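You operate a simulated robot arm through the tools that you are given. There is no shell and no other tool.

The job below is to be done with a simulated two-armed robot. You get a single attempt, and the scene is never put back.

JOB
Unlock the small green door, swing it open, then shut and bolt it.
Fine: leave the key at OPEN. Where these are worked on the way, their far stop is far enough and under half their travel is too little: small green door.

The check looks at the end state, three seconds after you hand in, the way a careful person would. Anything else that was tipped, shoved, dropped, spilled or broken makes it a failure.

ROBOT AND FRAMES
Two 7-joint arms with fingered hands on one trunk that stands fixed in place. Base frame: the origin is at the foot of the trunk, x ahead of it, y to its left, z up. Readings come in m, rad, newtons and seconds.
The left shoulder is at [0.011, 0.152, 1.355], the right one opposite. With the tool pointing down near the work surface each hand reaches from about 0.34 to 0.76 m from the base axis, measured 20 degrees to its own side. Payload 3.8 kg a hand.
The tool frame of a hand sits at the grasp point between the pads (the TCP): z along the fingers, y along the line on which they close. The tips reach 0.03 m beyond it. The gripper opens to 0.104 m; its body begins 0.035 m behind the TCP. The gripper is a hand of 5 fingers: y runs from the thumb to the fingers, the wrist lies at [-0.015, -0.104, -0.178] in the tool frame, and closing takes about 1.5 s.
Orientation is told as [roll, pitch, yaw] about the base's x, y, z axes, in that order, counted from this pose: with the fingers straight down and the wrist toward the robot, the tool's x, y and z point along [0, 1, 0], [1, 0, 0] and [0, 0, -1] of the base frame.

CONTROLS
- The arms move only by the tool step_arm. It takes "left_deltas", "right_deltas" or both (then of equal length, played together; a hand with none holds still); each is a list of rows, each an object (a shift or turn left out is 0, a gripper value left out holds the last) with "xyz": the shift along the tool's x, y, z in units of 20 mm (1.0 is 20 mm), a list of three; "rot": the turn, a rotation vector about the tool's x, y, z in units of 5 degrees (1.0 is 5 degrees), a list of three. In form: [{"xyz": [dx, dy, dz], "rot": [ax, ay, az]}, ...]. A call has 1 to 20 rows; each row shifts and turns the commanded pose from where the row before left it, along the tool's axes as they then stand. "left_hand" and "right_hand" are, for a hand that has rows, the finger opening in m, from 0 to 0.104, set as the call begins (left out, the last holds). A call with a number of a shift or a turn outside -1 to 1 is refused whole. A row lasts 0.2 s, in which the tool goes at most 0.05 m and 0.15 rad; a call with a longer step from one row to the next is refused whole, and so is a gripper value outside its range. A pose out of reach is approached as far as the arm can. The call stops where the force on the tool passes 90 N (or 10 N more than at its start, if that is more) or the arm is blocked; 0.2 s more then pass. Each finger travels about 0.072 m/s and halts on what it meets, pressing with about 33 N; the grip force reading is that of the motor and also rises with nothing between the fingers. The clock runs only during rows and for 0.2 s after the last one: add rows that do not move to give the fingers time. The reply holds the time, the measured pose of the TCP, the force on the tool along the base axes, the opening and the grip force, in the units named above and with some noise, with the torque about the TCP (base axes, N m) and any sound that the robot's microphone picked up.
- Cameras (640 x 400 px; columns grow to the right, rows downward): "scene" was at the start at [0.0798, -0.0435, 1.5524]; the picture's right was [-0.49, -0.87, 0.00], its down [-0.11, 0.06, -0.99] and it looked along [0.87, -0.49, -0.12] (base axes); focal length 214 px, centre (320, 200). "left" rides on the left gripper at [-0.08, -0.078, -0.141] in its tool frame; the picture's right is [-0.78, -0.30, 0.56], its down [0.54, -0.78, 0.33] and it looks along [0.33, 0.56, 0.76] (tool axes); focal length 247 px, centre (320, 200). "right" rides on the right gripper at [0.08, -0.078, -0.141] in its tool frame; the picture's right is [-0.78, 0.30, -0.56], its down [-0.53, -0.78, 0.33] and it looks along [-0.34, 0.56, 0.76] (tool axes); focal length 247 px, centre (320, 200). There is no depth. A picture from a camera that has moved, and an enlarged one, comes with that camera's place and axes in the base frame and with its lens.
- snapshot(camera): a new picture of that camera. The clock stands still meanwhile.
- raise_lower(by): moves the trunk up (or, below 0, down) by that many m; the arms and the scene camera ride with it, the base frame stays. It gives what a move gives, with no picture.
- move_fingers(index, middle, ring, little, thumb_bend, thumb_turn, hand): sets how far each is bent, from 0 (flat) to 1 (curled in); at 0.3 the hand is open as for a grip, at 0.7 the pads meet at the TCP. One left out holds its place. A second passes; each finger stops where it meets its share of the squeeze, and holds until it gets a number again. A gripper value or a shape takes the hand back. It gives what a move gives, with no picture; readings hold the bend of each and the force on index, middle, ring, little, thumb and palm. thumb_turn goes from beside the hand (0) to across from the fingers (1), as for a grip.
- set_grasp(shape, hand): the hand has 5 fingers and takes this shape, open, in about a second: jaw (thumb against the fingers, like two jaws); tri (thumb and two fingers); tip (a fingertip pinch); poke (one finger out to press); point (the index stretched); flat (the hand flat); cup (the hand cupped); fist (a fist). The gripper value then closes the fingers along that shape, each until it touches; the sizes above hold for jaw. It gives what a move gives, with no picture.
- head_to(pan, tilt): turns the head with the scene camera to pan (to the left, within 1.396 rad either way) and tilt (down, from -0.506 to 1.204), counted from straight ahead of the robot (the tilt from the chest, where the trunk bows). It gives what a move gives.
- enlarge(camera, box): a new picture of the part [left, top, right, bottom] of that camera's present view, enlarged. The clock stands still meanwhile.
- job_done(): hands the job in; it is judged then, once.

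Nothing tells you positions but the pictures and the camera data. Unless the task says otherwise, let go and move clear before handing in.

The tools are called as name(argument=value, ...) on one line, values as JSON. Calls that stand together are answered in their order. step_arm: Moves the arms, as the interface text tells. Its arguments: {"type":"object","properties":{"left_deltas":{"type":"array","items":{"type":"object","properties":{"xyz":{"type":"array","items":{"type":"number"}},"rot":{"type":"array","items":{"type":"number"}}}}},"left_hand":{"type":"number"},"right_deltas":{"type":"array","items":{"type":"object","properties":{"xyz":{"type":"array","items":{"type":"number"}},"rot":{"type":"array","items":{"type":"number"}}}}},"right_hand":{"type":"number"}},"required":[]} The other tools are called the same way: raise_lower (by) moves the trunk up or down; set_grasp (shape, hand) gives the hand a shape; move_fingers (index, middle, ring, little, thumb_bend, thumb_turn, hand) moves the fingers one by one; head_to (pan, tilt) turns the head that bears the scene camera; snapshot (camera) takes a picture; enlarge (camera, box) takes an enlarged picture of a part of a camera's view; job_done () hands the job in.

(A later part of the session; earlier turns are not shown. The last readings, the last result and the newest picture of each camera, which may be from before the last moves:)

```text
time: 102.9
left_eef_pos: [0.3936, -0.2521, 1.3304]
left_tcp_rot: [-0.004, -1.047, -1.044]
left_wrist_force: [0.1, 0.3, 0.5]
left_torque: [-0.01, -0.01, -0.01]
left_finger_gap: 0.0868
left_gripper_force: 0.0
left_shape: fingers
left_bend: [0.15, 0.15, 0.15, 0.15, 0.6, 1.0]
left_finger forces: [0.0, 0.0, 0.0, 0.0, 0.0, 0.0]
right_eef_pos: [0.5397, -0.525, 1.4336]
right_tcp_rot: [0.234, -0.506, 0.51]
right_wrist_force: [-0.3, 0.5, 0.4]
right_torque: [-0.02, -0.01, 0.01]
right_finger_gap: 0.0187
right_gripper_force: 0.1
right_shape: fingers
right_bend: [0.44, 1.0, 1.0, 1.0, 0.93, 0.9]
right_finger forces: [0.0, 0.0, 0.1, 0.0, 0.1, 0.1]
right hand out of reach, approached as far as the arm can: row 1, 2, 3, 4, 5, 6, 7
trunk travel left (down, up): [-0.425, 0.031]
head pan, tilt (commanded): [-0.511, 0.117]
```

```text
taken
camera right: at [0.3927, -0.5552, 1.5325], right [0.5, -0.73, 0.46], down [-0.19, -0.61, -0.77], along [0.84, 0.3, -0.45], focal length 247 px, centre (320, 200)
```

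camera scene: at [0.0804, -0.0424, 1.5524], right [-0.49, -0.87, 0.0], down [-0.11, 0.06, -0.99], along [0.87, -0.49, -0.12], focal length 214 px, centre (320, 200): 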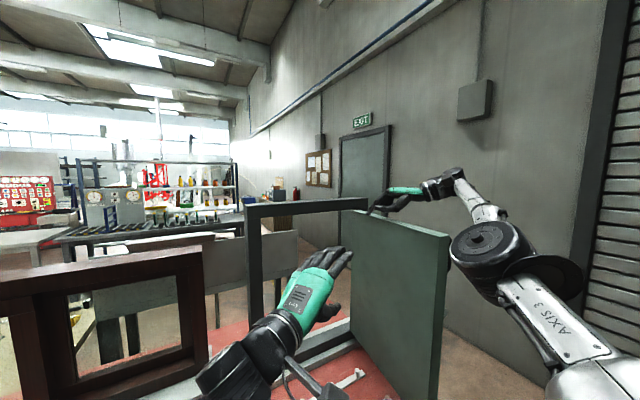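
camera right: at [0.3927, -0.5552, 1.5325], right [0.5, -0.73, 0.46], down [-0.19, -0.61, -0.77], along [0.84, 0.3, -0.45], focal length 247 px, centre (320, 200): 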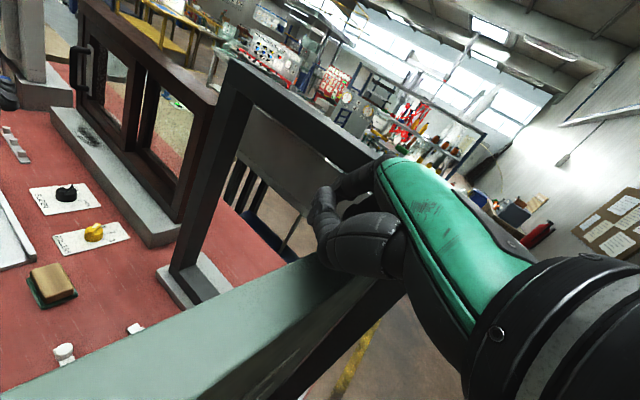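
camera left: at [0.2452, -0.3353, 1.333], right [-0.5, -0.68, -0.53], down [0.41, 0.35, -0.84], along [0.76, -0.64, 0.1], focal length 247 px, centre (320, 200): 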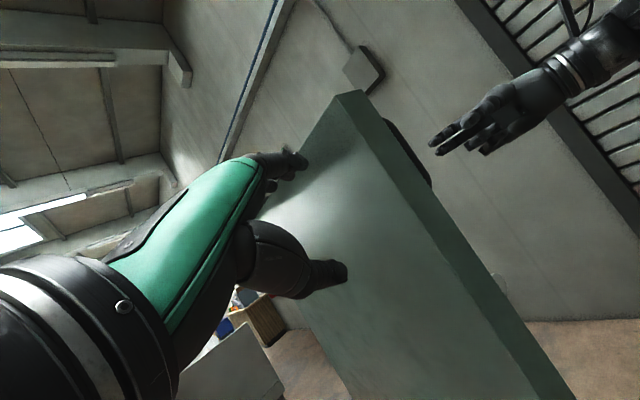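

The right hand is now above the door. I'll shift it left and lower it just inside the top edge, then pull right.

step_arm(right_deltas=[{"xyz": [0.93, -0.09, 0]}, {"xyz": [0.93, -0.09, 0]}, {"xyz": [0.93, -0.09, 0]}, {"xyz": [0.93, -0.09, 0]}, {"xyz": [0.93, -0.09, 0]}])

snapshot(camera="scene")

snapshot(camera="right")

snapshot(camera="left")

```text
time: 104.1
left_eef_pos: [0.3928, -0.2524, 1.3309]
left_tcp_rot: [-0.002, -1.047, -1.042]
left_wrist_force: [0.8, 0.6, 0.4]
left_torque: [-0.01, 0.0, -0.01]
left_finger_gap: 0.0866
left_gripper_force: 0.1
left_shape: fingers
left_bend: [0.15, 0.15, 0.15, 0.15, 0.6, 1.0]
left_finger forces: [0.0, 0.0, 0.0, 0.0, 0.0, 0.0]
right_eef_pos: [0.5381, -0.5257, 1.4336]
right_tcp_rot: [0.237, -0.506, 0.51]
right_wrist_force: [-1.0, 0.1, -0.3]
right_torque: [-0.01, -0.02, -0.01]
right_finger_gap: 0.0184
right_gripper_force: 0.0
right_shape: fingers
right_bend: [0.44, 1.0, 1.0, 1.0, 0.93, 0.9]
right_finger forces: [0.0, 0.0, 0.2, 0.1, 0.0, 0.0]
right hand out of reach, approached as far as the arm can: row 1, 2, 3, 4, 5
trunk travel left (down, up): [-0.425, 0.031]
head pan, tilt (commanded): [-0.511, 0.117]
```

```text
taken
camera scene: at [0.0799, -0.0435, 1.5524], right [-0.49, -0.87, 0.0], down [-0.11, 0.06, -0.99], along [0.87, -0.49, -0.12], focal length 214 px, centre (320, 200)
```

scene: 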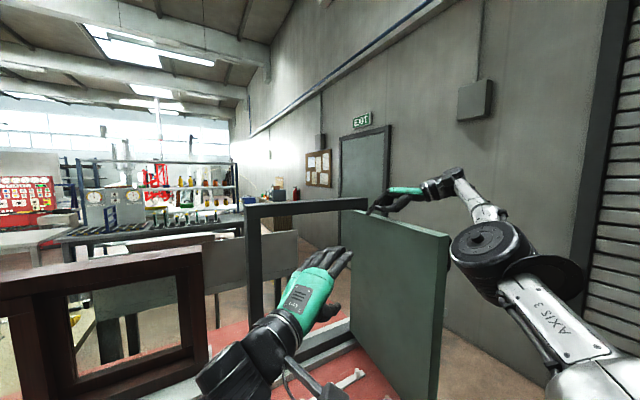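

```text
taken
camera right: at [0.3923, -0.5564, 1.5324], right [0.5, -0.73, 0.46], down [-0.19, -0.61, -0.77], along [0.84, 0.3, -0.45], focal length 247 px, centre (320, 200)
```

right: 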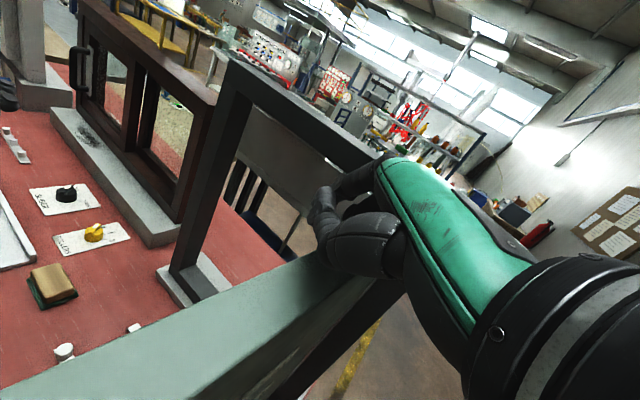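

```text
taken
camera left: at [0.2435, -0.1531, 1.3335], right [-0.5, -0.68, -0.53], down [0.41, 0.35, -0.84], along [0.76, -0.64, 0.1], focal length 247 px, centre (320, 200)
```

left: 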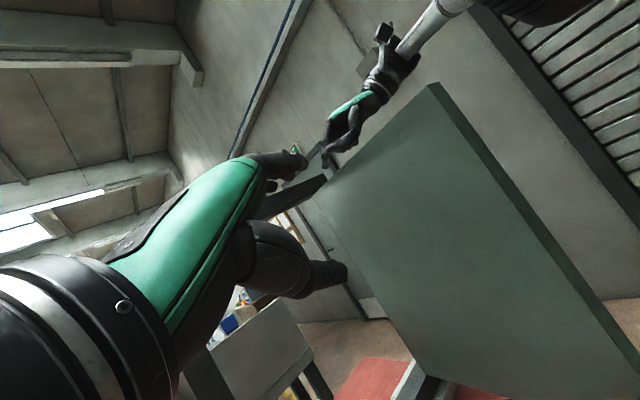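

This orientation is at its limit too. I'll lift slightly and rotate the right hand to the original fingers-down pose, which reached this area easily at the start.

step_arm(right_deltas=[{"xyz": [0.2, 0.487, -0.854]}, {"xyz": [0.2, 0.487, -0.854]}, {"xyz": [0.2, 0.487, -0.854]}, {"rot": [0.62, -0.506, 0.793]}, {"rot": [0.62, -0.506, 0.793]}, {"rot": [0.62, -0.506, 0.793]}, {"rot": [0.62, -0.506, 0.793]}, {"rot": [0.62, -0.506, 0.793]}, {"rot": [0.62, -0.506, 0.793]}, {"rot": [0.62, -0.506, 0.793]}, {"rot": [0.62, -0.506, 0.793]}])

snapshot(camera="scene")

snapshot(camera="right")

```text
time: 106.5
left_eef_pos: [0.3932, -0.2524, 1.3323]
left_tcp_rot: [-0.002, -1.047, -1.043]
left_wrist_force: [-0.4, -0.5, 0.3]
left_torque: [0.03, -0.01, 0.02]
left_finger_gap: 0.0864
left_gripper_force: 0.1
left_shape: fingers
left_bend: [0.15, 0.15, 0.15, 0.15, 0.6, 1.0]
left_finger forces: [0.1, 0.0, 0.0, 0.0, 0.1, 0.0]
right_eef_pos: [0.5377, -0.5254, 1.4336]
right_tcp_rot: [0.235, -0.507, 0.508]
right_wrist_force: [0.2, -0.6, -0.1]
right_torque: [-0.03, 0.01, 0.01]
right_finger_gap: 0.0183
right_gripper_force: 0.0
right_shape: fingers
right_bend: [0.44, 1.0, 1.0, 1.0, 0.93, 0.9]
right_finger forces: [0.0, 0.1, 0.0, 0.1, 0.0, 0.0]
right hand out of reach, approached as far as the arm can: row 1, 2, 3, 4, 5, 6, 7, 8, 9, 10, 11
trunk travel left (down, up): [-0.425, 0.031]
head pan, tilt (commanded): [-0.511, 0.117]
```

```text
taken
camera scene: at [0.08, -0.0435, 1.5524], right [-0.49, -0.87, 0.0], down [-0.11, 0.06, -0.99], along [0.87, -0.49, -0.12], focal length 214 px, centre (320, 200)
```

scene: 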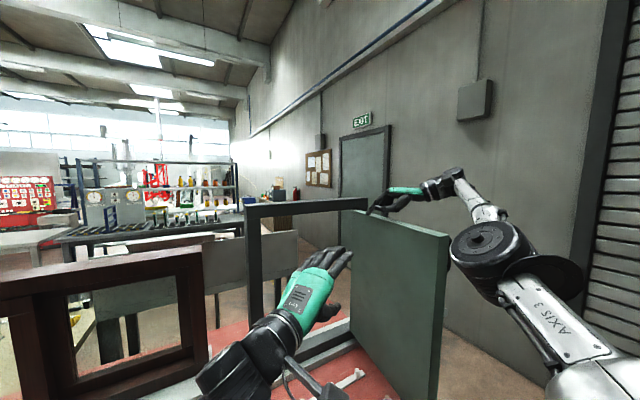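

```text
taken
camera right: at [0.3923, -0.5564, 1.5324], right [0.5, -0.73, 0.46], down [-0.19, -0.61, -0.77], along [0.84, 0.3, -0.45], focal length 247 px, centre (320, 200)
```

right: 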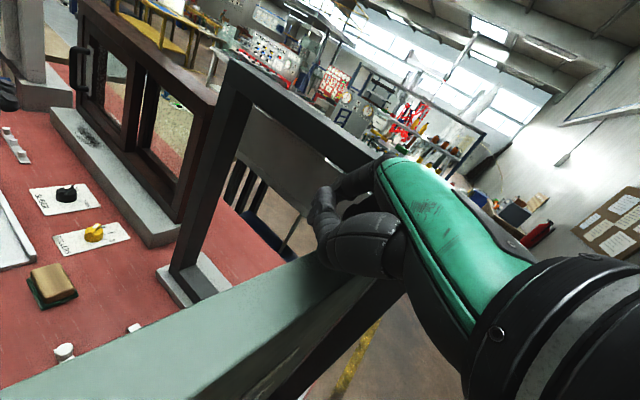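

The arm is stuck against its limits. I'll reverse the last rotation to free it.

step_arm(right_deltas=[{"rot": [-0.653, 0.779, 0.978]}, {"rot": [-0.653, 0.779, 0.978]}, {"rot": [-0.653, 0.779, 0.978]}])

```text
time: 107.3
left_eef_pos: [0.3944, -0.2517, 1.3315]
left_tcp_rot: [-0.002, -1.046, -1.044]
left_wrist_force: [0.6, -0.1, -0.2]
left_torque: [0.0, 0.01, -0.02]
left_finger_gap: 0.0866
left_gripper_force: 0.1
left_shape: fingers
left_bend: [0.15, 0.15, 0.15, 0.15, 0.6, 1.0]
left_finger forces: [0.0, 0.0, 0.0, 0.0, 0.0, 0.0]
right_eef_pos: [0.5474, -0.5368, 1.4395]
right_tcp_rot: [0.623, -0.554, 0.157]
right_wrist_force: [0.5, 0.1, -0.7]
right_torque: [-0.01, 0.02, 0.0]
right_finger_gap: 0.0183
right_gripper_force: 0.0
right_shape: fingers
right_bend: [0.44, 1.0, 1.0, 1.0, 0.93, 0.9]
right_finger forces: [0.1, 0.0, 0.0, 0.1, 0.0, 0.1]
right hand out of reach, approached as far as the arm can: row 2, 3
trunk travel left (down, up): [-0.425, 0.031]
head pan, tilt (commanded): [-0.511, 0.117]
```

The right arm moves again. I'll take it up and to the right, clear of the door, so the left hand can give the door one more push.

step_arm(right_deltas=[{"xyz": [-0.364, -0.138, -0.986]}, {"xyz": [-0.364, -0.138, -0.986]}, {"xyz": [-0.364, -0.138, -0.986]}, {"xyz": [-0.364, -0.138, -0.986]}, {"xyz": [-0.364, -0.138, -0.986]}, {"xyz": [-0.364, -0.138, -0.986]}, {"xyz": [-0.364, -0.138, -0.986]}])

snapshot(camera="scene")

```text
time: 108.9
left_eef_pos: [0.3923, -0.2521, 1.3315]
left_tcp_rot: [-0.001, -1.047, -1.045]
left_wrist_force: [0.4, -0.1, -0.8]
left_torque: [0.03, -0.03, 0.0]
left_finger_gap: 0.0869
left_gripper_force: 0.0
left_shape: fingers
left_bend: [0.15, 0.15, 0.15, 0.15, 0.6, 1.0]
left_finger forces: [0.1, 0.0, 0.0, 0.0, 0.1, 0.0]
right_eef_pos: [0.4775, -0.5857, 1.4614]
right_tcp_rot: [0.624, -0.557, 0.155]
right_wrist_force: [0.0, 0.4, 0.6]
right_torque: [0.0, -0.02, -0.01]
right_finger_gap: 0.0188
right_gripper_force: 0.0
right_shape: fingers
right_bend: [0.44, 1.0, 1.0, 1.0, 0.93, 0.9]
right_finger forces: [0.0, 0.0, 0.0, 0.0, 0.0, 0.0]
right hand out of reach, approached as far as the arm can: row 1, 2, 3, 4, 5, 6, 7
trunk travel left (down, up): [-0.425, 0.031]
head pan, tilt (commanded): [-0.511, 0.117]
```

```text
taken
camera scene: at [0.0794, -0.0436, 1.5524], right [-0.49, -0.87, 0.0], down [-0.11, 0.06, -0.99], along [0.87, -0.49, -0.12], focal length 214 px, centre (320, 200)
```

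scene: 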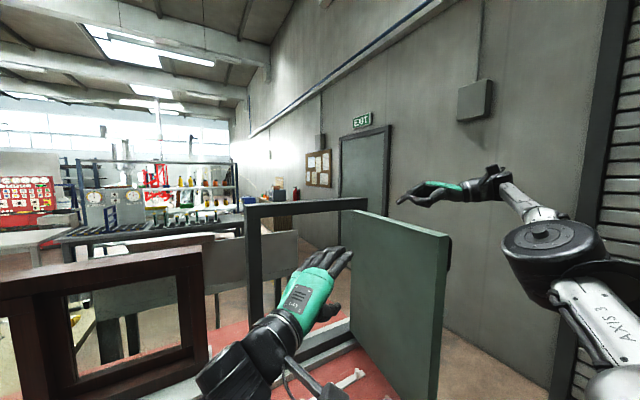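

step_arm(right_deltas=[{"rot": [-0.406, 0.803, 0.908]}, {"rot": [-0.406, 0.803, 0.908]}, {"rot": [-0.406, 0.803, 0.908]}, {"rot": [-0.406, 0.803, 0.908]}, {"rot": [-0.406, 0.803, 0.908]}, {"rot": [-0.406, 0.803, 0.908]}, {"rot": [-0.406, 0.803, 0.908]}, {"rot": [-0.406, 0.803, 0.908]}, {"rot": [-0.406, 0.803, 0.908]}, {"rot": [-0.406, 0.803, 0.908]}])

snapshot(camera="scene")

snapshot(camera="left")

```text
time: 111.1
left_eef_pos: [0.3941, -0.2517, 1.3313]
left_tcp_rot: [-0.001, -1.047, -1.045]
left_wrist_force: [-0.3, -0.2, 0.8]
left_torque: [-0.01, -0.01, 0.01]
left_finger_gap: 0.0867
left_gripper_force: 0.1
left_shape: fingers
left_bend: [0.15, 0.15, 0.15, 0.15, 0.6, 1.0]
left_finger forces: [0.1, 0.0, 0.0, 0.0, 0.0, 0.1]
right_eef_pos: [0.5113, -0.6406, 1.4722]
right_tcp_rot: [1.575, -0.001, -0.523]
right_wrist_force: [0.1, 0.7, 0.3]
right_torque: [0.01, 0.02, -0.03]
right_finger_gap: 0.0184
right_gripper_force: 0.1
right_shape: fingers
right_bend: [0.44, 1.0, 1.0, 1.0, 0.93, 0.9]
right_finger forces: [0.1, 0.0, 0.0, 0.0, 0.0, 0.0]
right hand out of reach, approached as far as the arm can: row 2, 3, 4, 5, 6, 7, 8, 9, 10
trunk travel left (down, up): [-0.425, 0.031]
head pan, tilt (commanded): [-0.511, 0.117]
```

```text
taken
camera scene: at [0.0801, -0.0437, 1.5524], right [-0.49, -0.87, 0.0], down [-0.11, 0.06, -0.99], along [0.87, -0.49, -0.12], focal length 214 px, centre (320, 200)
```

scene: 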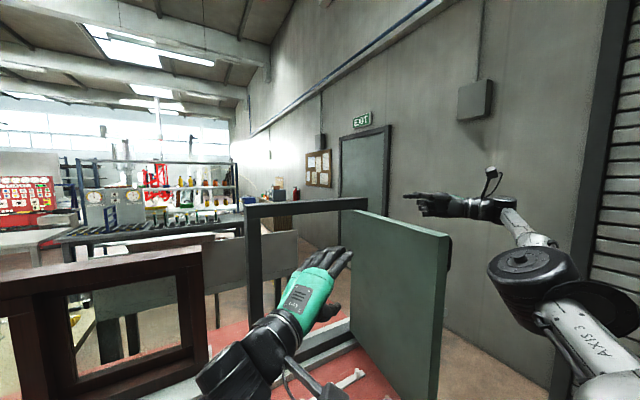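

```text
taken
camera left: at [0.2436, -0.1532, 1.3335], right [-0.5, -0.68, -0.53], down [0.41, 0.35, -0.84], along [0.76, -0.64, 0.1], focal length 247 px, centre (320, 200)
```

left: 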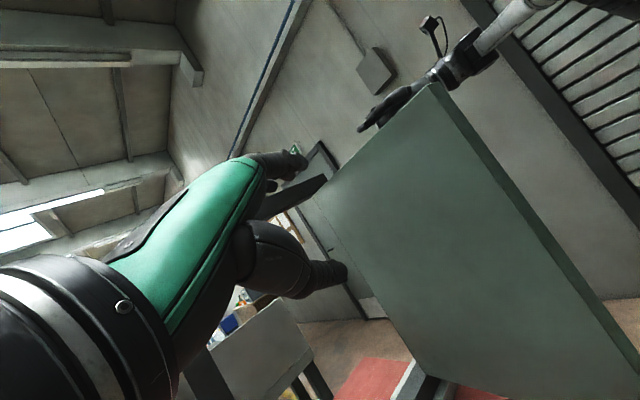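

The right hand is now outside above the door. I'll retract it to the right, then give the door a brisk push with the left hand.

step_arm(right_deltas=[{"xyz": [0, -0.25, -0.94]}, {"xyz": [0, -0.25, -0.94]}, {"xyz": [0, -0.25, -0.94]}, {"xyz": [0, -0.25, -0.94]}, {"xyz": [0, -0.25, -0.94]}, {"xyz": [0, -0.25, -0.94]}, {"xyz": [0, -0.25, -0.94]}, {"xyz": [0, -0.25, -0.94]}])

step_arm(left_deltas=[{"xyz": [-0.6, 0.6, 1.0]}, {"xyz": [-0.6, 0.6, 1.0]}, {"xyz": [-0.6, 0.6, 1.0]}, {"xyz": [-0.6, 0.6, 1.0]}, {"xyz": [-0.6, 0.6, 1.0]}, {"xyz": [-0.6, 0.6, 1.0]}, {"xyz": [-0.6, 0.6, 1.0]}, {"xyz": [-0.8, 0.6, 1.0]}, {"xyz": [-1.0, 0.4, 0.7]}, {"xyz": [-1.0, 0.2, 0.4]}])

snapshot(camera="scene")

```text
time: 112.9
left_eef_pos: [0.3925, -0.252, 1.3303]
left_tcp_rot: [-0.001, -1.047, -1.045]
left_wrist_force: [-0.9, 0.3, 0.2]
left_torque: [0.0, -0.01, 0.0]
left_finger_gap: 0.0868
left_gripper_force: 0.1
left_shape: fingers
left_bend: [0.15, 0.15, 0.15, 0.15, 0.6, 1.0]
left_finger forces: [0.0, 0.0, 0.0, 0.0, 0.1, 0.0]
right_eef_pos: [0.4189, -0.6903, 1.4509]
right_tcp_rot: [1.573, -0.003, -0.523]
right_wrist_force: [0.3, 0.2, -0.3]
right_torque: [-0.01, -0.02, -0.02]
right_finger_gap: 0.0185
right_gripper_force: 0.2
right_shape: fingers
right_bend: [0.44, 1.0, 1.0, 1.0, 0.93, 0.9]
right_finger forces: [0.0, 0.0, 0.0, 0.0, 0.0, 0.0]
right hand out of reach, approached as far as the arm can: row 1, 2, 3, 4, 5, 6, 7, 8
trunk travel left (down, up): [-0.425, 0.031]
head pan, tilt (commanded): [-0.511, 0.117]
```

```text
time: 115.1
left_eef_pos: [0.3991, -0.4343, 1.3341]
left_tcp_rot: [0.0, -1.045, -1.05]
left_wrist_force: [0.0, 0.1, 0.1]
left_torque: [0.04, 0.01, -0.03]
left_finger_gap: 0.0864
left_gripper_force: 0.1
left_shape: fingers
left_bend: [0.15, 0.15, 0.15, 0.15, 0.6, 1.0]
left_finger forces: [0.1, 0.0, 0.0, 0.0, 0.0, 0.0]
left hand out of reach, approached as far as the arm can: row 8, 9, 10
right_eef_pos: [0.4188, -0.6908, 1.4509]
right_tcp_rot: [1.571, 0.0, -0.526]
right_wrist_force: [-0.1, 0.1, 0.1]
right_torque: [0.0, 0.01, 0.04]
right_finger_gap: 0.0181
right_gripper_force: 0.1
right_shape: fingers
right_bend: [0.44, 1.0, 1.0, 1.0, 0.93, 0.9]
right_finger forces: [0.0, 0.1, 0.0, 0.0, 0.1, 0.0]
trunk travel left (down, up): [-0.425, 0.031]
head pan, tilt (commanded): [-0.511, 0.117]
```

```text
taken
camera scene: at [0.0796, -0.0443, 1.5524], right [-0.49, -0.87, 0.0], down [-0.11, 0.06, -0.99], along [0.87, -0.49, -0.12], focal length 214 px, centre (320, 200)
```

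scene: 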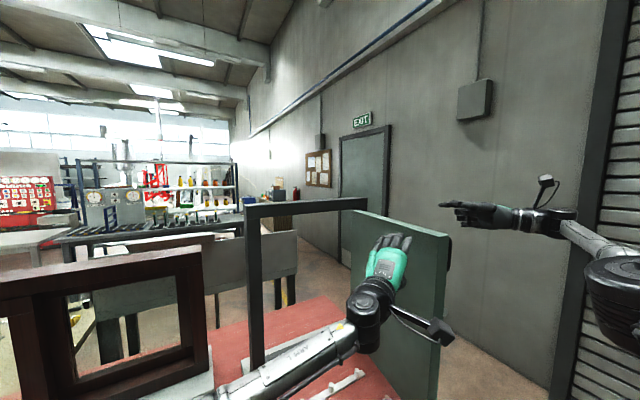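

No coasting, so the left hand's reach is exhausted at about 83°. I'll try the right index finger behind the lever from the outside, pulling straight outward, to reach the far stop. First I'll lower the hand outside the door.

step_arm(right_deltas=[{"xyz": [-0.89, -0.063, -0.1]}, {"xyz": [-0.89, -0.063, -0.1]}, {"xyz": [-0.89, -0.063, -0.1]}, {"xyz": [-0.89, -0.063, -0.1]}, {"xyz": [-0.89, -0.063, -0.1]}, {"xyz": [-0.89, -0.063, -0.1]}, {"xyz": [-0.89, -0.063, -0.1]}, {"xyz": [-0.89, -0.063, -0.1]}, {"xyz": [-0.89, -0.063, -0.1]}])

step_arm(right_deltas=[{"rot": [0.365, -0.74, -0.965]}, {"rot": [0.365, -0.74, -0.965]}, {"rot": [0.365, -0.74, -0.965]}, {"rot": [0.365, -0.74, -0.965]}, {"rot": [0.365, -0.74, -0.965]}, {"rot": [0.365, -0.74, -0.965]}, {"rot": [0.365, -0.74, -0.965]}, {"rot": [0.365, -0.74, -0.965]}])

snapshot(camera="scene")

snapshot(camera="right")

```text
time: 117.1
left_eef_pos: [0.4006, -0.434, 1.3323]
left_tcp_rot: [-0.002, -1.042, -1.045]
left_wrist_force: [-0.3, 0.2, -0.5]
left_torque: [0.02, 0.04, 0.01]
left_finger_gap: 0.0866
left_gripper_force: 0.0
left_shape: fingers
left_bend: [0.15, 0.15, 0.15, 0.15, 0.6, 1.0]
left_finger forces: [0.0, 0.0, 0.0, 0.0, 0.0, 0.0]
right_eef_pos: [0.4026, -0.7003, 1.291]
right_tcp_rot: [1.572, -0.003, -0.525]
right_wrist_force: [-0.1, -0.2, 0.5]
right_torque: [0.0, -0.01, -0.02]
right_finger_gap: 0.0184
right_gripper_force: 0.1
right_shape: fingers
right_bend: [0.44, 1.0, 1.0, 1.0, 0.93, 0.9]
right_finger forces: [0.1, 0.0, 0.0, 0.1, 0.1, 0.0]
trunk travel left (down, up): [-0.425, 0.031]
head pan, tilt (commanded): [-0.511, 0.117]
```

```text
time: 118.9
left_eef_pos: [0.3975, -0.4339, 1.3342]
left_tcp_rot: [-0.001, -1.043, -1.048]
left_wrist_force: [0.8, 0.3, 0.7]
left_torque: [-0.01, 0.0, 0.03]
left_finger_gap: 0.0865
left_gripper_force: 0.1
left_shape: fingers
left_bend: [0.15, 0.15, 0.15, 0.15, 0.6, 1.0]
left_finger forces: [0.1, 0.0, 0.1, 0.0, 0.0, 0.0]
right_eef_pos: [0.3949, -0.6539, 1.2722]
right_tcp_rot: [0.891, -0.561, -0.051]
right_wrist_force: [-0.1, 0.5, -0.6]
right_torque: [0.01, 0.0, -0.02]
right_finger_gap: 0.0184
right_gripper_force: 0.0
right_shape: fingers
right_bend: [0.44, 1.0, 1.0, 1.0, 0.93, 0.9]
right_finger forces: [0.1, 0.0, 0.0, 0.0, 0.0, 0.1]
right hand out of reach, approached as far as the arm can: row 1, 2, 4, 5, 7
trunk travel left (down, up): [-0.425, 0.031]
head pan, tilt (commanded): [-0.511, 0.117]
```

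```text
taken
camera scene: at [0.0782, -0.0438, 1.5525], right [-0.49, -0.87, 0.0], down [-0.1, 0.06, -0.99], along [0.87, -0.49, -0.12], focal length 214 px, centre (320, 200)
```

scene: 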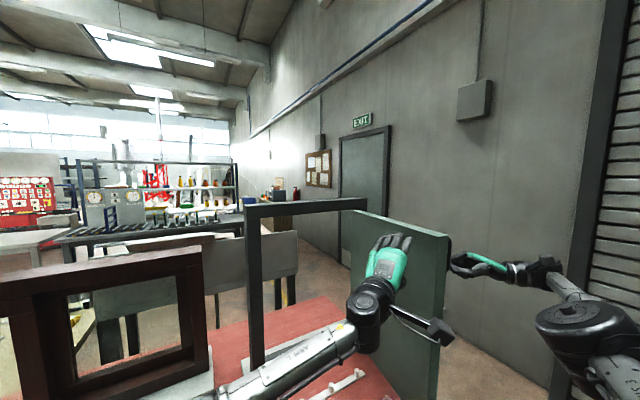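

```text
taken
camera right: at [0.2459, -0.7067, 1.3581], right [0.34, -0.94, -0.06], down [-0.33, -0.06, -0.94], along [0.88, 0.34, -0.33], focal length 247 px, centre (320, 200)
```

right: 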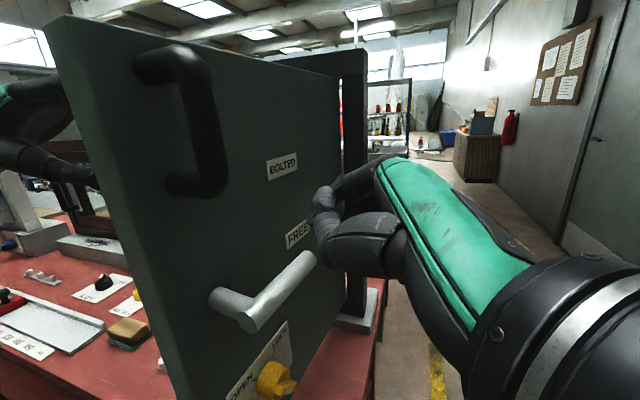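

The view confirms the lever is still horizontal at FREE and the key is at OPEN. I'll finish rotating the hand so the index points downward.

step_arm(right_deltas=[{"rot": [0.365, -0.74, -0.965]}, {"rot": [0.365, -0.74, -0.965]}, {"rot": [0.365, -0.74, -0.965]}, {"rot": [0.365, -0.74, -0.965]}, {"rot": [0.365, -0.74, -0.965]}, {"rot": [0.365, -0.74, -0.965]}, {"rot": [0.365, -0.74, -0.965]}])

snapshot(camera="right")

snapshot(camera="scene")

```text
time: 120.5
left_eef_pos: [0.3997, -0.4339, 1.3327]
left_tcp_rot: [-0.006, -1.046, -1.048]
left_wrist_force: [-0.2, 1.2, -0.4]
left_torque: [-0.01, 0.05, -0.01]
left_finger_gap: 0.0868
left_gripper_force: 0.0
left_shape: fingers
left_bend: [0.15, 0.15, 0.15, 0.15, 0.6, 1.0]
left_finger forces: [0.1, 0.0, 0.1, 0.0, 0.1, 0.0]
right_eef_pos: [0.3961, -0.6563, 1.2689]
right_tcp_rot: [-0.007, -0.614, 0.703]
right_wrist_force: [-0.2, 0.4, -0.3]
right_torque: [0.0, 0.0, -0.01]
right_finger_gap: 0.0184
right_gripper_force: 0.1
right_shape: fingers
right_bend: [0.44, 1.0, 1.0, 1.0, 0.93, 0.9]
right_finger forces: [0.0, 0.1, 0.0, 0.0, 0.1, 0.1]
right hand out of reach, approached as far as the arm can: row 1, 6, 7
trunk travel left (down, up): [-0.425, 0.031]
head pan, tilt (commanded): [-0.511, 0.117]
```

```text
taken
camera right: at [0.2351, -0.6886, 1.3392], right [0.44, -0.64, 0.63], down [0.01, -0.7, -0.72], along [0.9, 0.32, -0.3], focal length 247 px, centre (320, 200)
```

right: 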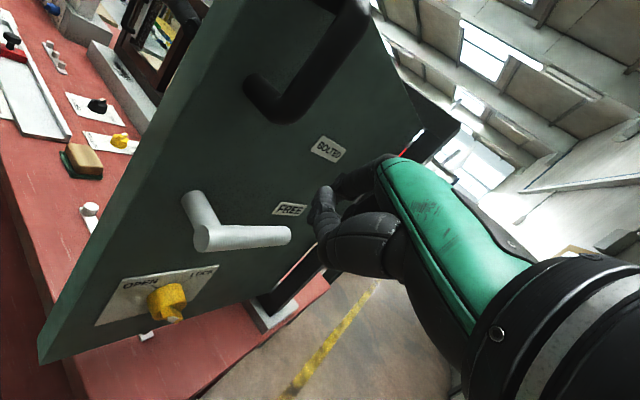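

```text
taken
camera scene: at [0.0802, -0.0435, 1.5524], right [-0.49, -0.87, 0.0], down [-0.11, 0.06, -0.99], along [0.87, -0.49, -0.12], focal length 214 px, centre (320, 200)
```

scene: 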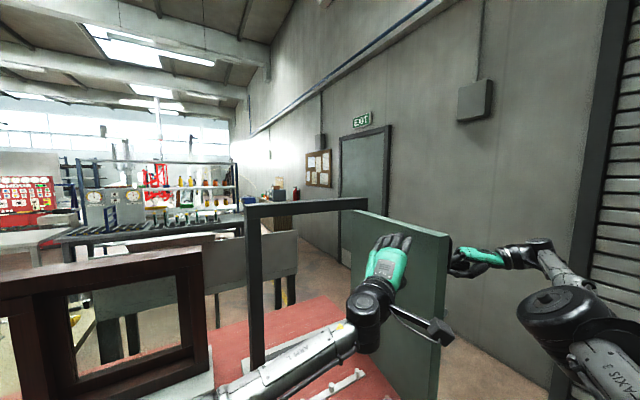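

enlarge(camera="right", box=[180, 140, 420, 300])

enlarge(camera="scene", box=[430, 220, 560, 300])

```text
2.50 times, centred on (300, 220) of right
camera zoom: at [0.2351, -0.6886, 1.3392], right [0.44, -0.64, 0.63], down [0.01, -0.7, -0.72], along [0.9, 0.32, -0.3], focal length 617 px, centre (370, 150)
```

zoom: 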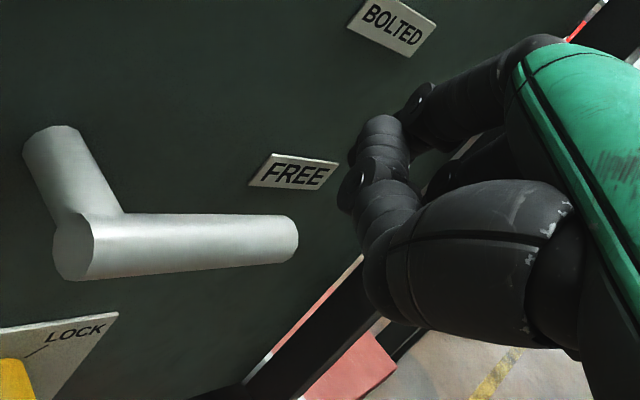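

```text
4.92 times, centred on (495, 260) of scene
camera zoom: at [0.0802, -0.0435, 1.5524], right [-0.49, -0.87, 0.0], down [-0.11, 0.06, -0.99], along [0.87, -0.49, -0.12], focal length 1056 px, centre (-542, -95)
```

zoom: 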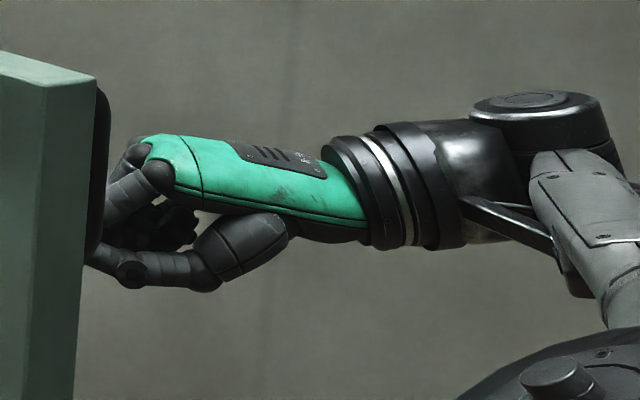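

The curled thumb blocks the index, so I'll swing it aside and bend the index more so it alone points down. Then I'll move over the lever rod.

move_fingers(hand="right", thumb_turn=0.0, thumb_bend=0.2, index=0.65)

step_arm(right_deltas=[{"xyz": [0, -0.43, 0.61]}, {"xyz": [0, -0.43, 0.61]}, {"xyz": [0.07, 0.754, 0.532]}, {"xyz": [0.07, 0.754, 0.532]}, {"xyz": [0.07, 0.754, 0.532]}])

snapshot(camera="right")

snapshot(camera="scene")

```text
time: 121.5
left_eef_pos: [0.3995, -0.4335, 1.3338]
left_tcp_rot: [-0.002, -1.045, -1.046]
left_wrist_force: [0.1, -0.2, -1.1]
left_torque: [0.0, -0.03, 0.0]
left_finger_gap: 0.0866
left_gripper_force: 0.1
left_shape: fingers
left_bend: [0.15, 0.15, 0.15, 0.15, 0.6, 1.0]
left_finger forces: [0.0, 0.1, 0.0, 0.0, 0.0, 0.0]
right_eef_pos: [0.3977, -0.6573, 1.2688]
right_tcp_rot: [-0.002, -0.614, 0.7]
right_wrist_force: [-0.9, -0.9, 0.1]
right_torque: [0.04, -0.01, 0.01]
right_finger_gap: 0.1294
right_gripper_force: 0.0
right_shape: fingers
right_bend: [0.65, 1.0, 1.0, 1.0, 0.2, 0.0]
right_finger forces: [0.1, 0.0, 0.1, 0.0, 0.0, 0.0]
trunk travel left (down, up): [-0.425, 0.031]
head pan, tilt (commanded): [-0.511, 0.117]
```

```text
time: 122.7
left_eef_pos: [0.3986, -0.4331, 1.3328]
left_tcp_rot: [-0.004, -1.046, -1.047]
left_wrist_force: [-0.3, 0.1, 0.6]
left_torque: [0.01, 0.01, 0.01]
left_finger_gap: 0.0866
left_gripper_force: 0.0
left_shape: fingers
left_bend: [0.15, 0.15, 0.15, 0.15, 0.6, 1.0]
left_finger forces: [0.0, 0.0, 0.1, 0.0, 0.0, 0.1]
right_eef_pos: [0.4424, -0.6335, 1.2385]
right_tcp_rot: [-0.004, -0.614, 0.7]
right_wrist_force: [0.3, 0.2, -0.6]
right_torque: [0.02, 0.01, 0.0]
right_finger_gap: 0.1292
right_gripper_force: 0.1
right_shape: fingers
right_bend: [0.65, 1.0, 1.0, 1.0, 0.2, 0.0]
right_finger forces: [0.0, 0.0, 0.0, 0.1, 0.0, 0.0]
right hand out of reach, approached as far as the arm can: row 3, 4, 5
trunk travel left (down, up): [-0.425, 0.031]
head pan, tilt (commanded): [-0.511, 0.117]
```

```text
taken
camera right: at [0.2807, -0.6654, 1.309], right [0.44, -0.64, 0.63], down [0.01, -0.7, -0.72], along [0.9, 0.32, -0.3], focal length 247 px, centre (320, 200)
```

right: 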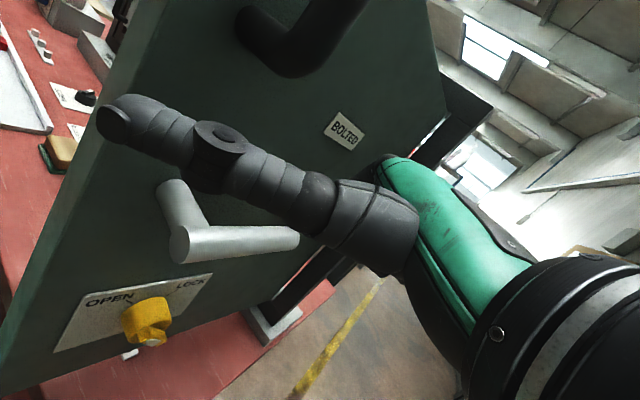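

```text
taken
camera scene: at [0.0803, -0.0436, 1.5524], right [-0.49, -0.87, 0.0], down [-0.11, 0.06, -0.99], along [0.87, -0.49, -0.12], focal length 214 px, centre (320, 200)
```

scene: 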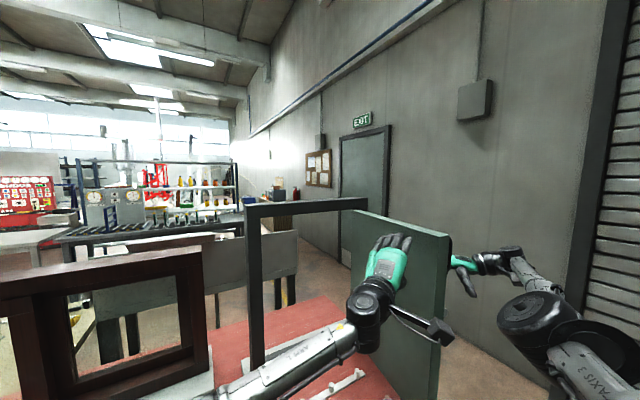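

step_arm(right_deltas=[{"rot": [0, 0.576, -0.817]}, {"rot": [0, 0.576, -0.817]}, {"rot": [0, 0.576, -0.817]}, {"rot": [0, 0.576, -0.817]}, {"xyz": [0, 0.6, 0.42]}, {"xyz": [0, 0.6, 0.42]}, {"xyz": [0, 0.6, 0.42]}])

snapshot(camera="right")

```text
time: 124.3
left_eef_pos: [0.3986, -0.4333, 1.3341]
left_tcp_rot: [-0.002, -1.046, -1.046]
left_wrist_force: [-0.2, 3.9, -0.7]
left_torque: [-0.28, -0.04, 0.05]
left_finger_gap: 0.0865
left_gripper_force: 2.3
left_shape: fingers
left_bend: [0.15, 0.15, 0.15, 0.15, 0.6, 1.0]
left_finger forces: [4.4, 0.1, 0.0, 0.0, 0.0, 0.0]
right_eef_pos: [0.4529, -0.5543, 1.2329]
right_tcp_rot: [-0.004, -0.615, 1.048]
right_wrist_force: [-2.6, -5.8, 0.1]
right_torque: [-0.09, 0.06, 0.04]
right_finger_gap: 0.126
right_gripper_force: 2.5
right_shape: fingers
right_bend: [0.7, 1.0, 1.0, 1.0, 0.2, 0.0]
right_finger forces: [5.4, 0.1, 0.1, 0.0, 0.1, 0.0]
right hand out of reach, approached as far as the arm can: row 1, 2, 3, 4, 5, 6, 7
trunk travel left (down, up): [-0.425, 0.031]
head pan, tilt (commanded): [-0.511, 0.117]
```

```text
taken
camera right: at [0.312, -0.6397, 1.3035], right [0.63, -0.46, 0.63], down [0.24, -0.65, -0.72], along [0.74, 0.6, -0.3], focal length 247 px, centre (320, 200)
```

right: 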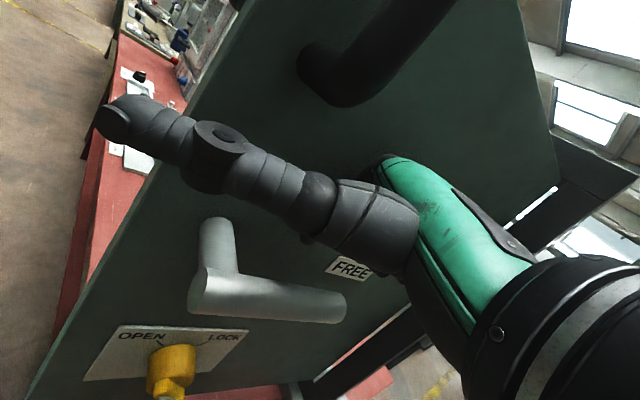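

The index touched the door face. I'll ease right about 3 cm into the gap behind the rod and then lower it.

step_arm(right_deltas=[{"xyz": [-0.375, -0.53, -0.373]}, {"xyz": [-0.375, -0.53, -0.373]}])

snapshot(camera="right")

enlarge(camera="scene", box=[400, 210, 560, 310])

```text
time: 124.9
left_eef_pos: [0.3993, -0.4347, 1.3338]
left_tcp_rot: [-0.002, -1.045, -1.047]
left_wrist_force: [-0.5, 4.4, -1.0]
left_torque: [-0.31, -0.01, 0.1]
left_finger_gap: 0.0864
left_gripper_force: 2.7
left_shape: fingers
left_bend: [0.15, 0.15, 0.15, 0.15, 0.6, 1.0]
left_finger forces: [4.6, 0.0, 0.0, 0.0, 0.0, 0.0]
right_eef_pos: [0.4537, -0.5537, 1.2316]
right_tcp_rot: [-0.006, -0.614, 1.047]
right_wrist_force: [-3.7, -5.6, 1.3]
right_torque: [-0.01, 0.07, 0.05]
right_finger_gap: 0.1258
right_gripper_force: 2.8
right_shape: fingers
right_bend: [0.7, 1.0, 1.0, 1.0, 0.2, 0.0]
right_finger forces: [5.8, 0.0, 0.0, 0.1, 0.0, 0.0]
right hand out of reach, approached as far as the arm can: row 1, 2
trunk travel left (down, up): [-0.425, 0.031]
head pan, tilt (commanded): [-0.511, 0.117]
```

```text
taken
camera right: at [0.3123, -0.6395, 1.3035], right [0.63, -0.46, 0.63], down [0.24, -0.65, -0.72], along [0.74, 0.6, -0.3], focal length 247 px, centre (320, 200)
```

right: 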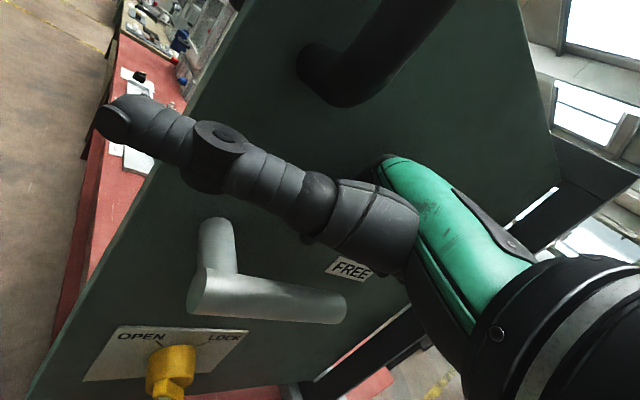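

```text
4.00 times, centred on (480, 260) of scene
camera zoom: at [0.0789, -0.0435, 1.5525], right [-0.49, -0.87, 0.0], down [-0.1, 0.06, -0.99], along [0.87, -0.49, -0.12], focal length 858 px, centre (-320, -40)
```

zoom: 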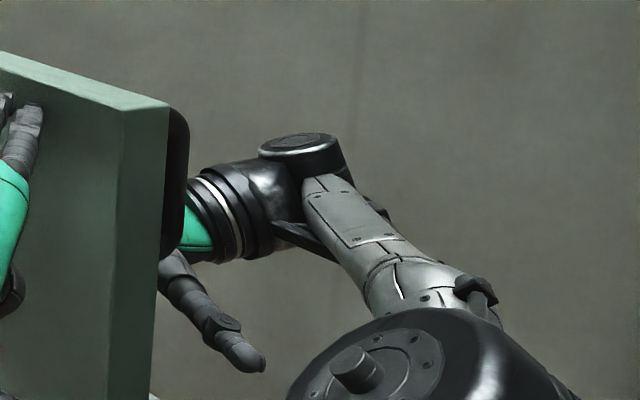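

step_arm(right_deltas=[{"xyz": [-0.55, -0.66, -0.46], "rot": [0, -0.576, 0.817]}, {"xyz": [-0.55, -0.66, -0.46], "rot": [0, -0.576, 0.817]}])

snapshot(camera="right")

```text
time: 125.5
left_eef_pos: [0.398, -0.4349, 1.334]
left_tcp_rot: [-0.001, -1.045, -1.049]
left_wrist_force: [-0.4, 0.3, 1.0]
left_torque: [0.02, -0.03, 0.0]
left_finger_gap: 0.0863
left_gripper_force: 0.1
left_shape: fingers
left_bend: [0.15, 0.15, 0.15, 0.15, 0.6, 1.0]
left_finger forces: [0.2, 0.0, 0.1, 0.0, 0.1, 0.0]
right_eef_pos: [0.4542, -0.5933, 1.2313]
right_tcp_rot: [-0.006, -0.616, 0.875]
right_wrist_force: [0.2, -1.0, 0.2]
right_torque: [0.0, -0.02, 0.0]
right_finger_gap: 0.1296
right_gripper_force: 0.2
right_shape: fingers
right_bend: [0.65, 1.0, 1.0, 1.0, 0.2, 0.0]
right_finger forces: [0.0, 0.0, 0.0, 0.1, 0.0, 0.0]
trunk travel left (down, up): [-0.425, 0.031]
head pan, tilt (commanded): [-0.511, 0.117]
```

```text
taken
camera right: at [0.2991, -0.6519, 1.3014], right [0.54, -0.56, 0.63], down [0.13, -0.68, -0.72], along [0.83, 0.47, -0.3], focal length 247 px, centre (320, 200)
```

right: 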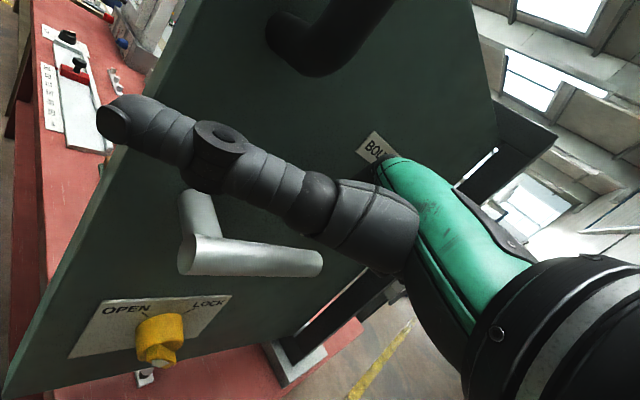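

The hand is free at yaw 50°, with the index just above the gap between rod and door. I'll shift 1 cm left and lower it behind the rod.

step_arm(right_deltas=[{"xyz": [0.386, 0.376, 0.264]}, {"xyz": [0, -0.335, 0.478]}, {"xyz": [0, -0.335, 0.478]}, {"xyz": [0, -0.335, 0.478]}])

snapshot(camera="right")

```text
time: 126.5
left_eef_pos: [0.3995, -0.4338, 1.3334]
left_tcp_rot: [-0.003, -1.046, -1.045]
left_wrist_force: [-0.5, 0.2, 0.0]
left_torque: [0.0, 0.0, 0.01]
left_finger_gap: 0.0867
left_gripper_force: 0.1
left_shape: fingers
left_bend: [0.15, 0.15, 0.15, 0.15, 0.6, 1.0]
left_finger forces: [0.0, 0.1, 0.0, 0.0, 0.0, 0.0]
right_eef_pos: [0.4549, -0.5824, 1.1954]
right_tcp_rot: [-0.007, -0.614, 0.876]
right_wrist_force: [0.4, 0.2, 0.5]
right_torque: [0.0, -0.04, -0.07]
right_finger_gap: 0.1294
right_gripper_force: 0.0
right_shape: fingers
right_bend: [0.65, 1.0, 1.0, 1.0, 0.2, 0.0]
right_finger forces: [0.0, 0.0, 0.0, 0.0, 0.0, 0.1]
trunk travel left (down, up): [-0.425, 0.031]
head pan, tilt (commanded): [-0.511, 0.117]
```

```text
taken
camera right: at [0.3013, -0.6413, 1.2652], right [0.54, -0.56, 0.63], down [0.13, -0.69, -0.72], along [0.83, 0.47, -0.3], focal length 247 px, centre (320, 200)
```

right: 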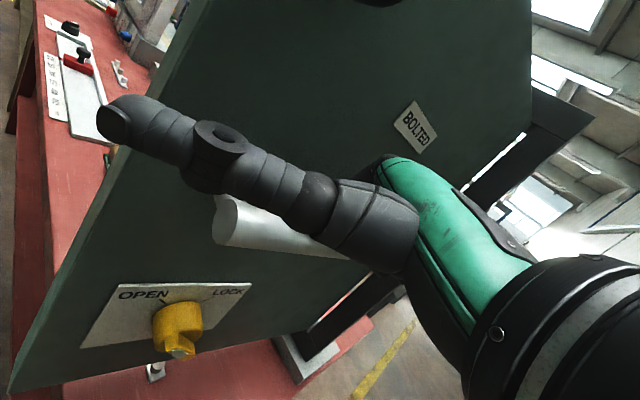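

No contact while lowering, so the index should be behind the rod. I'll pull to the right, easing the hand yaw as I go.

step_arm(right_deltas=[{"xyz": [-0.48, -0.47, -0.33], "rot": [0, -0.25, 0.36]}, {"xyz": [-0.48, -0.47, -0.33], "rot": [0, -0.25, 0.36]}, {"xyz": [-0.48, -0.47, -0.33], "rot": [0, -0.25, 0.36]}, {"xyz": [-0.48, -0.47, -0.33], "rot": [0, -0.25, 0.36]}])

snapshot(camera="scene")

snapshot(camera="right")

```text
time: 127.5
left_eef_pos: [0.4007, -0.4286, 1.3355]
left_tcp_rot: [-0.012, -1.048, -1.041]
left_wrist_force: [-0.6, -0.4, -0.5]
left_torque: [-0.01, -0.02, 0.01]
left_finger_gap: 0.0867
left_gripper_force: 0.1
left_shape: fingers
left_bend: [0.15, 0.15, 0.15, 0.15, 0.6, 1.0]
left_finger forces: [0.0, 0.0, 0.1, 0.1, 0.0, 0.0]
right_eef_pos: [0.4436, -0.6186, 1.1906]
right_tcp_rot: [-0.004, -0.614, 0.724]
right_wrist_force: [3.4, 18.5, -0.3]
right_torque: [-0.11, 0.03, 0.22]
right_finger_gap: 0.1336
right_gripper_force: 8.0
right_shape: fingers
right_bend: [0.53, 1.0, 1.0, 1.0, 0.2, 0.0]
right_finger forces: [16.6, 0.1, 0.1, 0.0, 0.0, 0.0]
right hand out of reach, approached as far as the arm can: row 2, 3, 4
trunk travel left (down, up): [-0.425, 0.031]
head pan, tilt (commanded): [-0.511, 0.117]
```

```text
taken
camera scene: at [0.0816, -0.0366, 1.5525], right [-0.49, -0.87, 0.01], down [-0.11, 0.05, -0.99], along [0.87, -0.49, -0.12], focal length 214 px, centre (320, 200)
```

scene: 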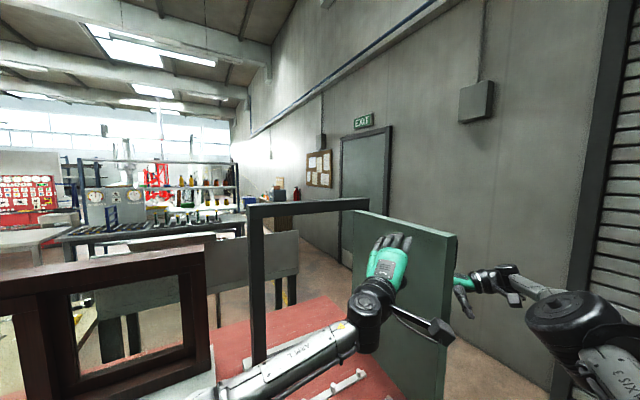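

```text
taken
camera right: at [0.2823, -0.6533, 1.2612], right [0.45, -0.63, 0.63], down [0.02, -0.7, -0.72], along [0.89, 0.34, -0.3], focal length 247 px, centre (320, 200)
```

right: 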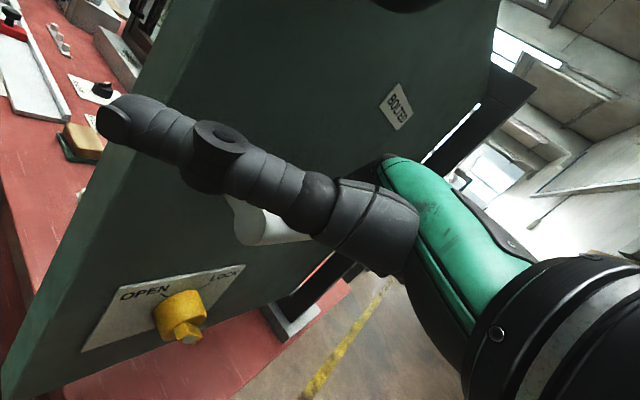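

The pull force has jumped to about 18 N where the door had been moving almost freely, so it is likely at its far stop. Let me check the angle.

enlarge(camera="scene", box=[330, 190, 490, 290])

step_arm(right_deltas=[{"xyz": [-0.4, -0.38, -0.3], "rot": [0, -0.2, 0.28]}])

enlarge(camera="scene", box=[330, 190, 490, 290])

```text
4.00 times, centred on (410, 240) of scene
camera zoom: at [0.0816, -0.0366, 1.5525], right [-0.49, -0.87, 0.01], down [-0.11, 0.05, -0.99], along [0.87, -0.49, -0.12], focal length 858 px, centre (-40, 40)
```

zoom: 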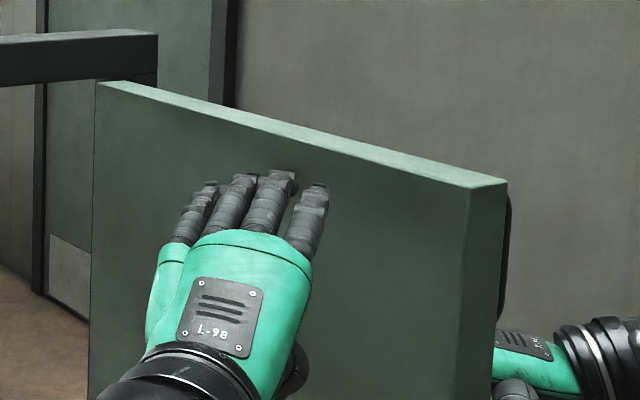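

```text
time: 127.9
left_eef_pos: [0.401, -0.4263, 1.3365]
left_tcp_rot: [-0.01, -1.052, -1.037]
left_wrist_force: [0.5, 0.1, 0.1]
left_torque: [-0.02, 0.0, -0.01]
left_finger_gap: 0.0867
left_gripper_force: 0.0
left_shape: fingers
left_bend: [0.15, 0.15, 0.15, 0.15, 0.6, 1.0]
left_finger forces: [0.0, 0.0, 0.1, 0.1, 0.1, 0.0]
right_eef_pos: [0.4386, -0.6234, 1.1901]
right_tcp_rot: [-0.007, -0.612, 0.695]
right_wrist_force: [8.5, 27.9, -2.4]
right_torque: [-0.38, 0.17, 0.34]
right_finger_gap: 0.1354
right_gripper_force: 11.7
right_shape: fingers
right_bend: [0.46, 1.0, 1.0, 1.0, 0.2, 0.0]
right_finger forces: [23.6, 0.0, 0.0, 0.0, 0.0, 0.0]
right hand out of reach, approached as far as the arm can: row 1
trunk travel left (down, up): [-0.425, 0.031]
head pan, tilt (commanded): [-0.511, 0.117]
```

```text
4.00 times, centred on (410, 240) of scene
camera zoom: at [0.0823, -0.0338, 1.5525], right [-0.49, -0.87, 0.01], down [-0.11, 0.05, -0.99], along [0.87, -0.49, -0.12], focal length 858 px, centre (-40, 40)
```

zoom: 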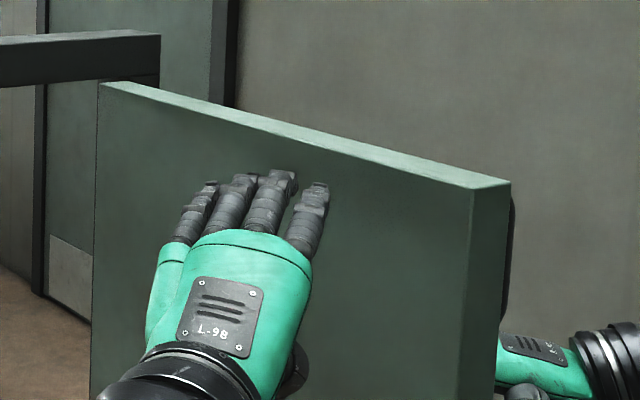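

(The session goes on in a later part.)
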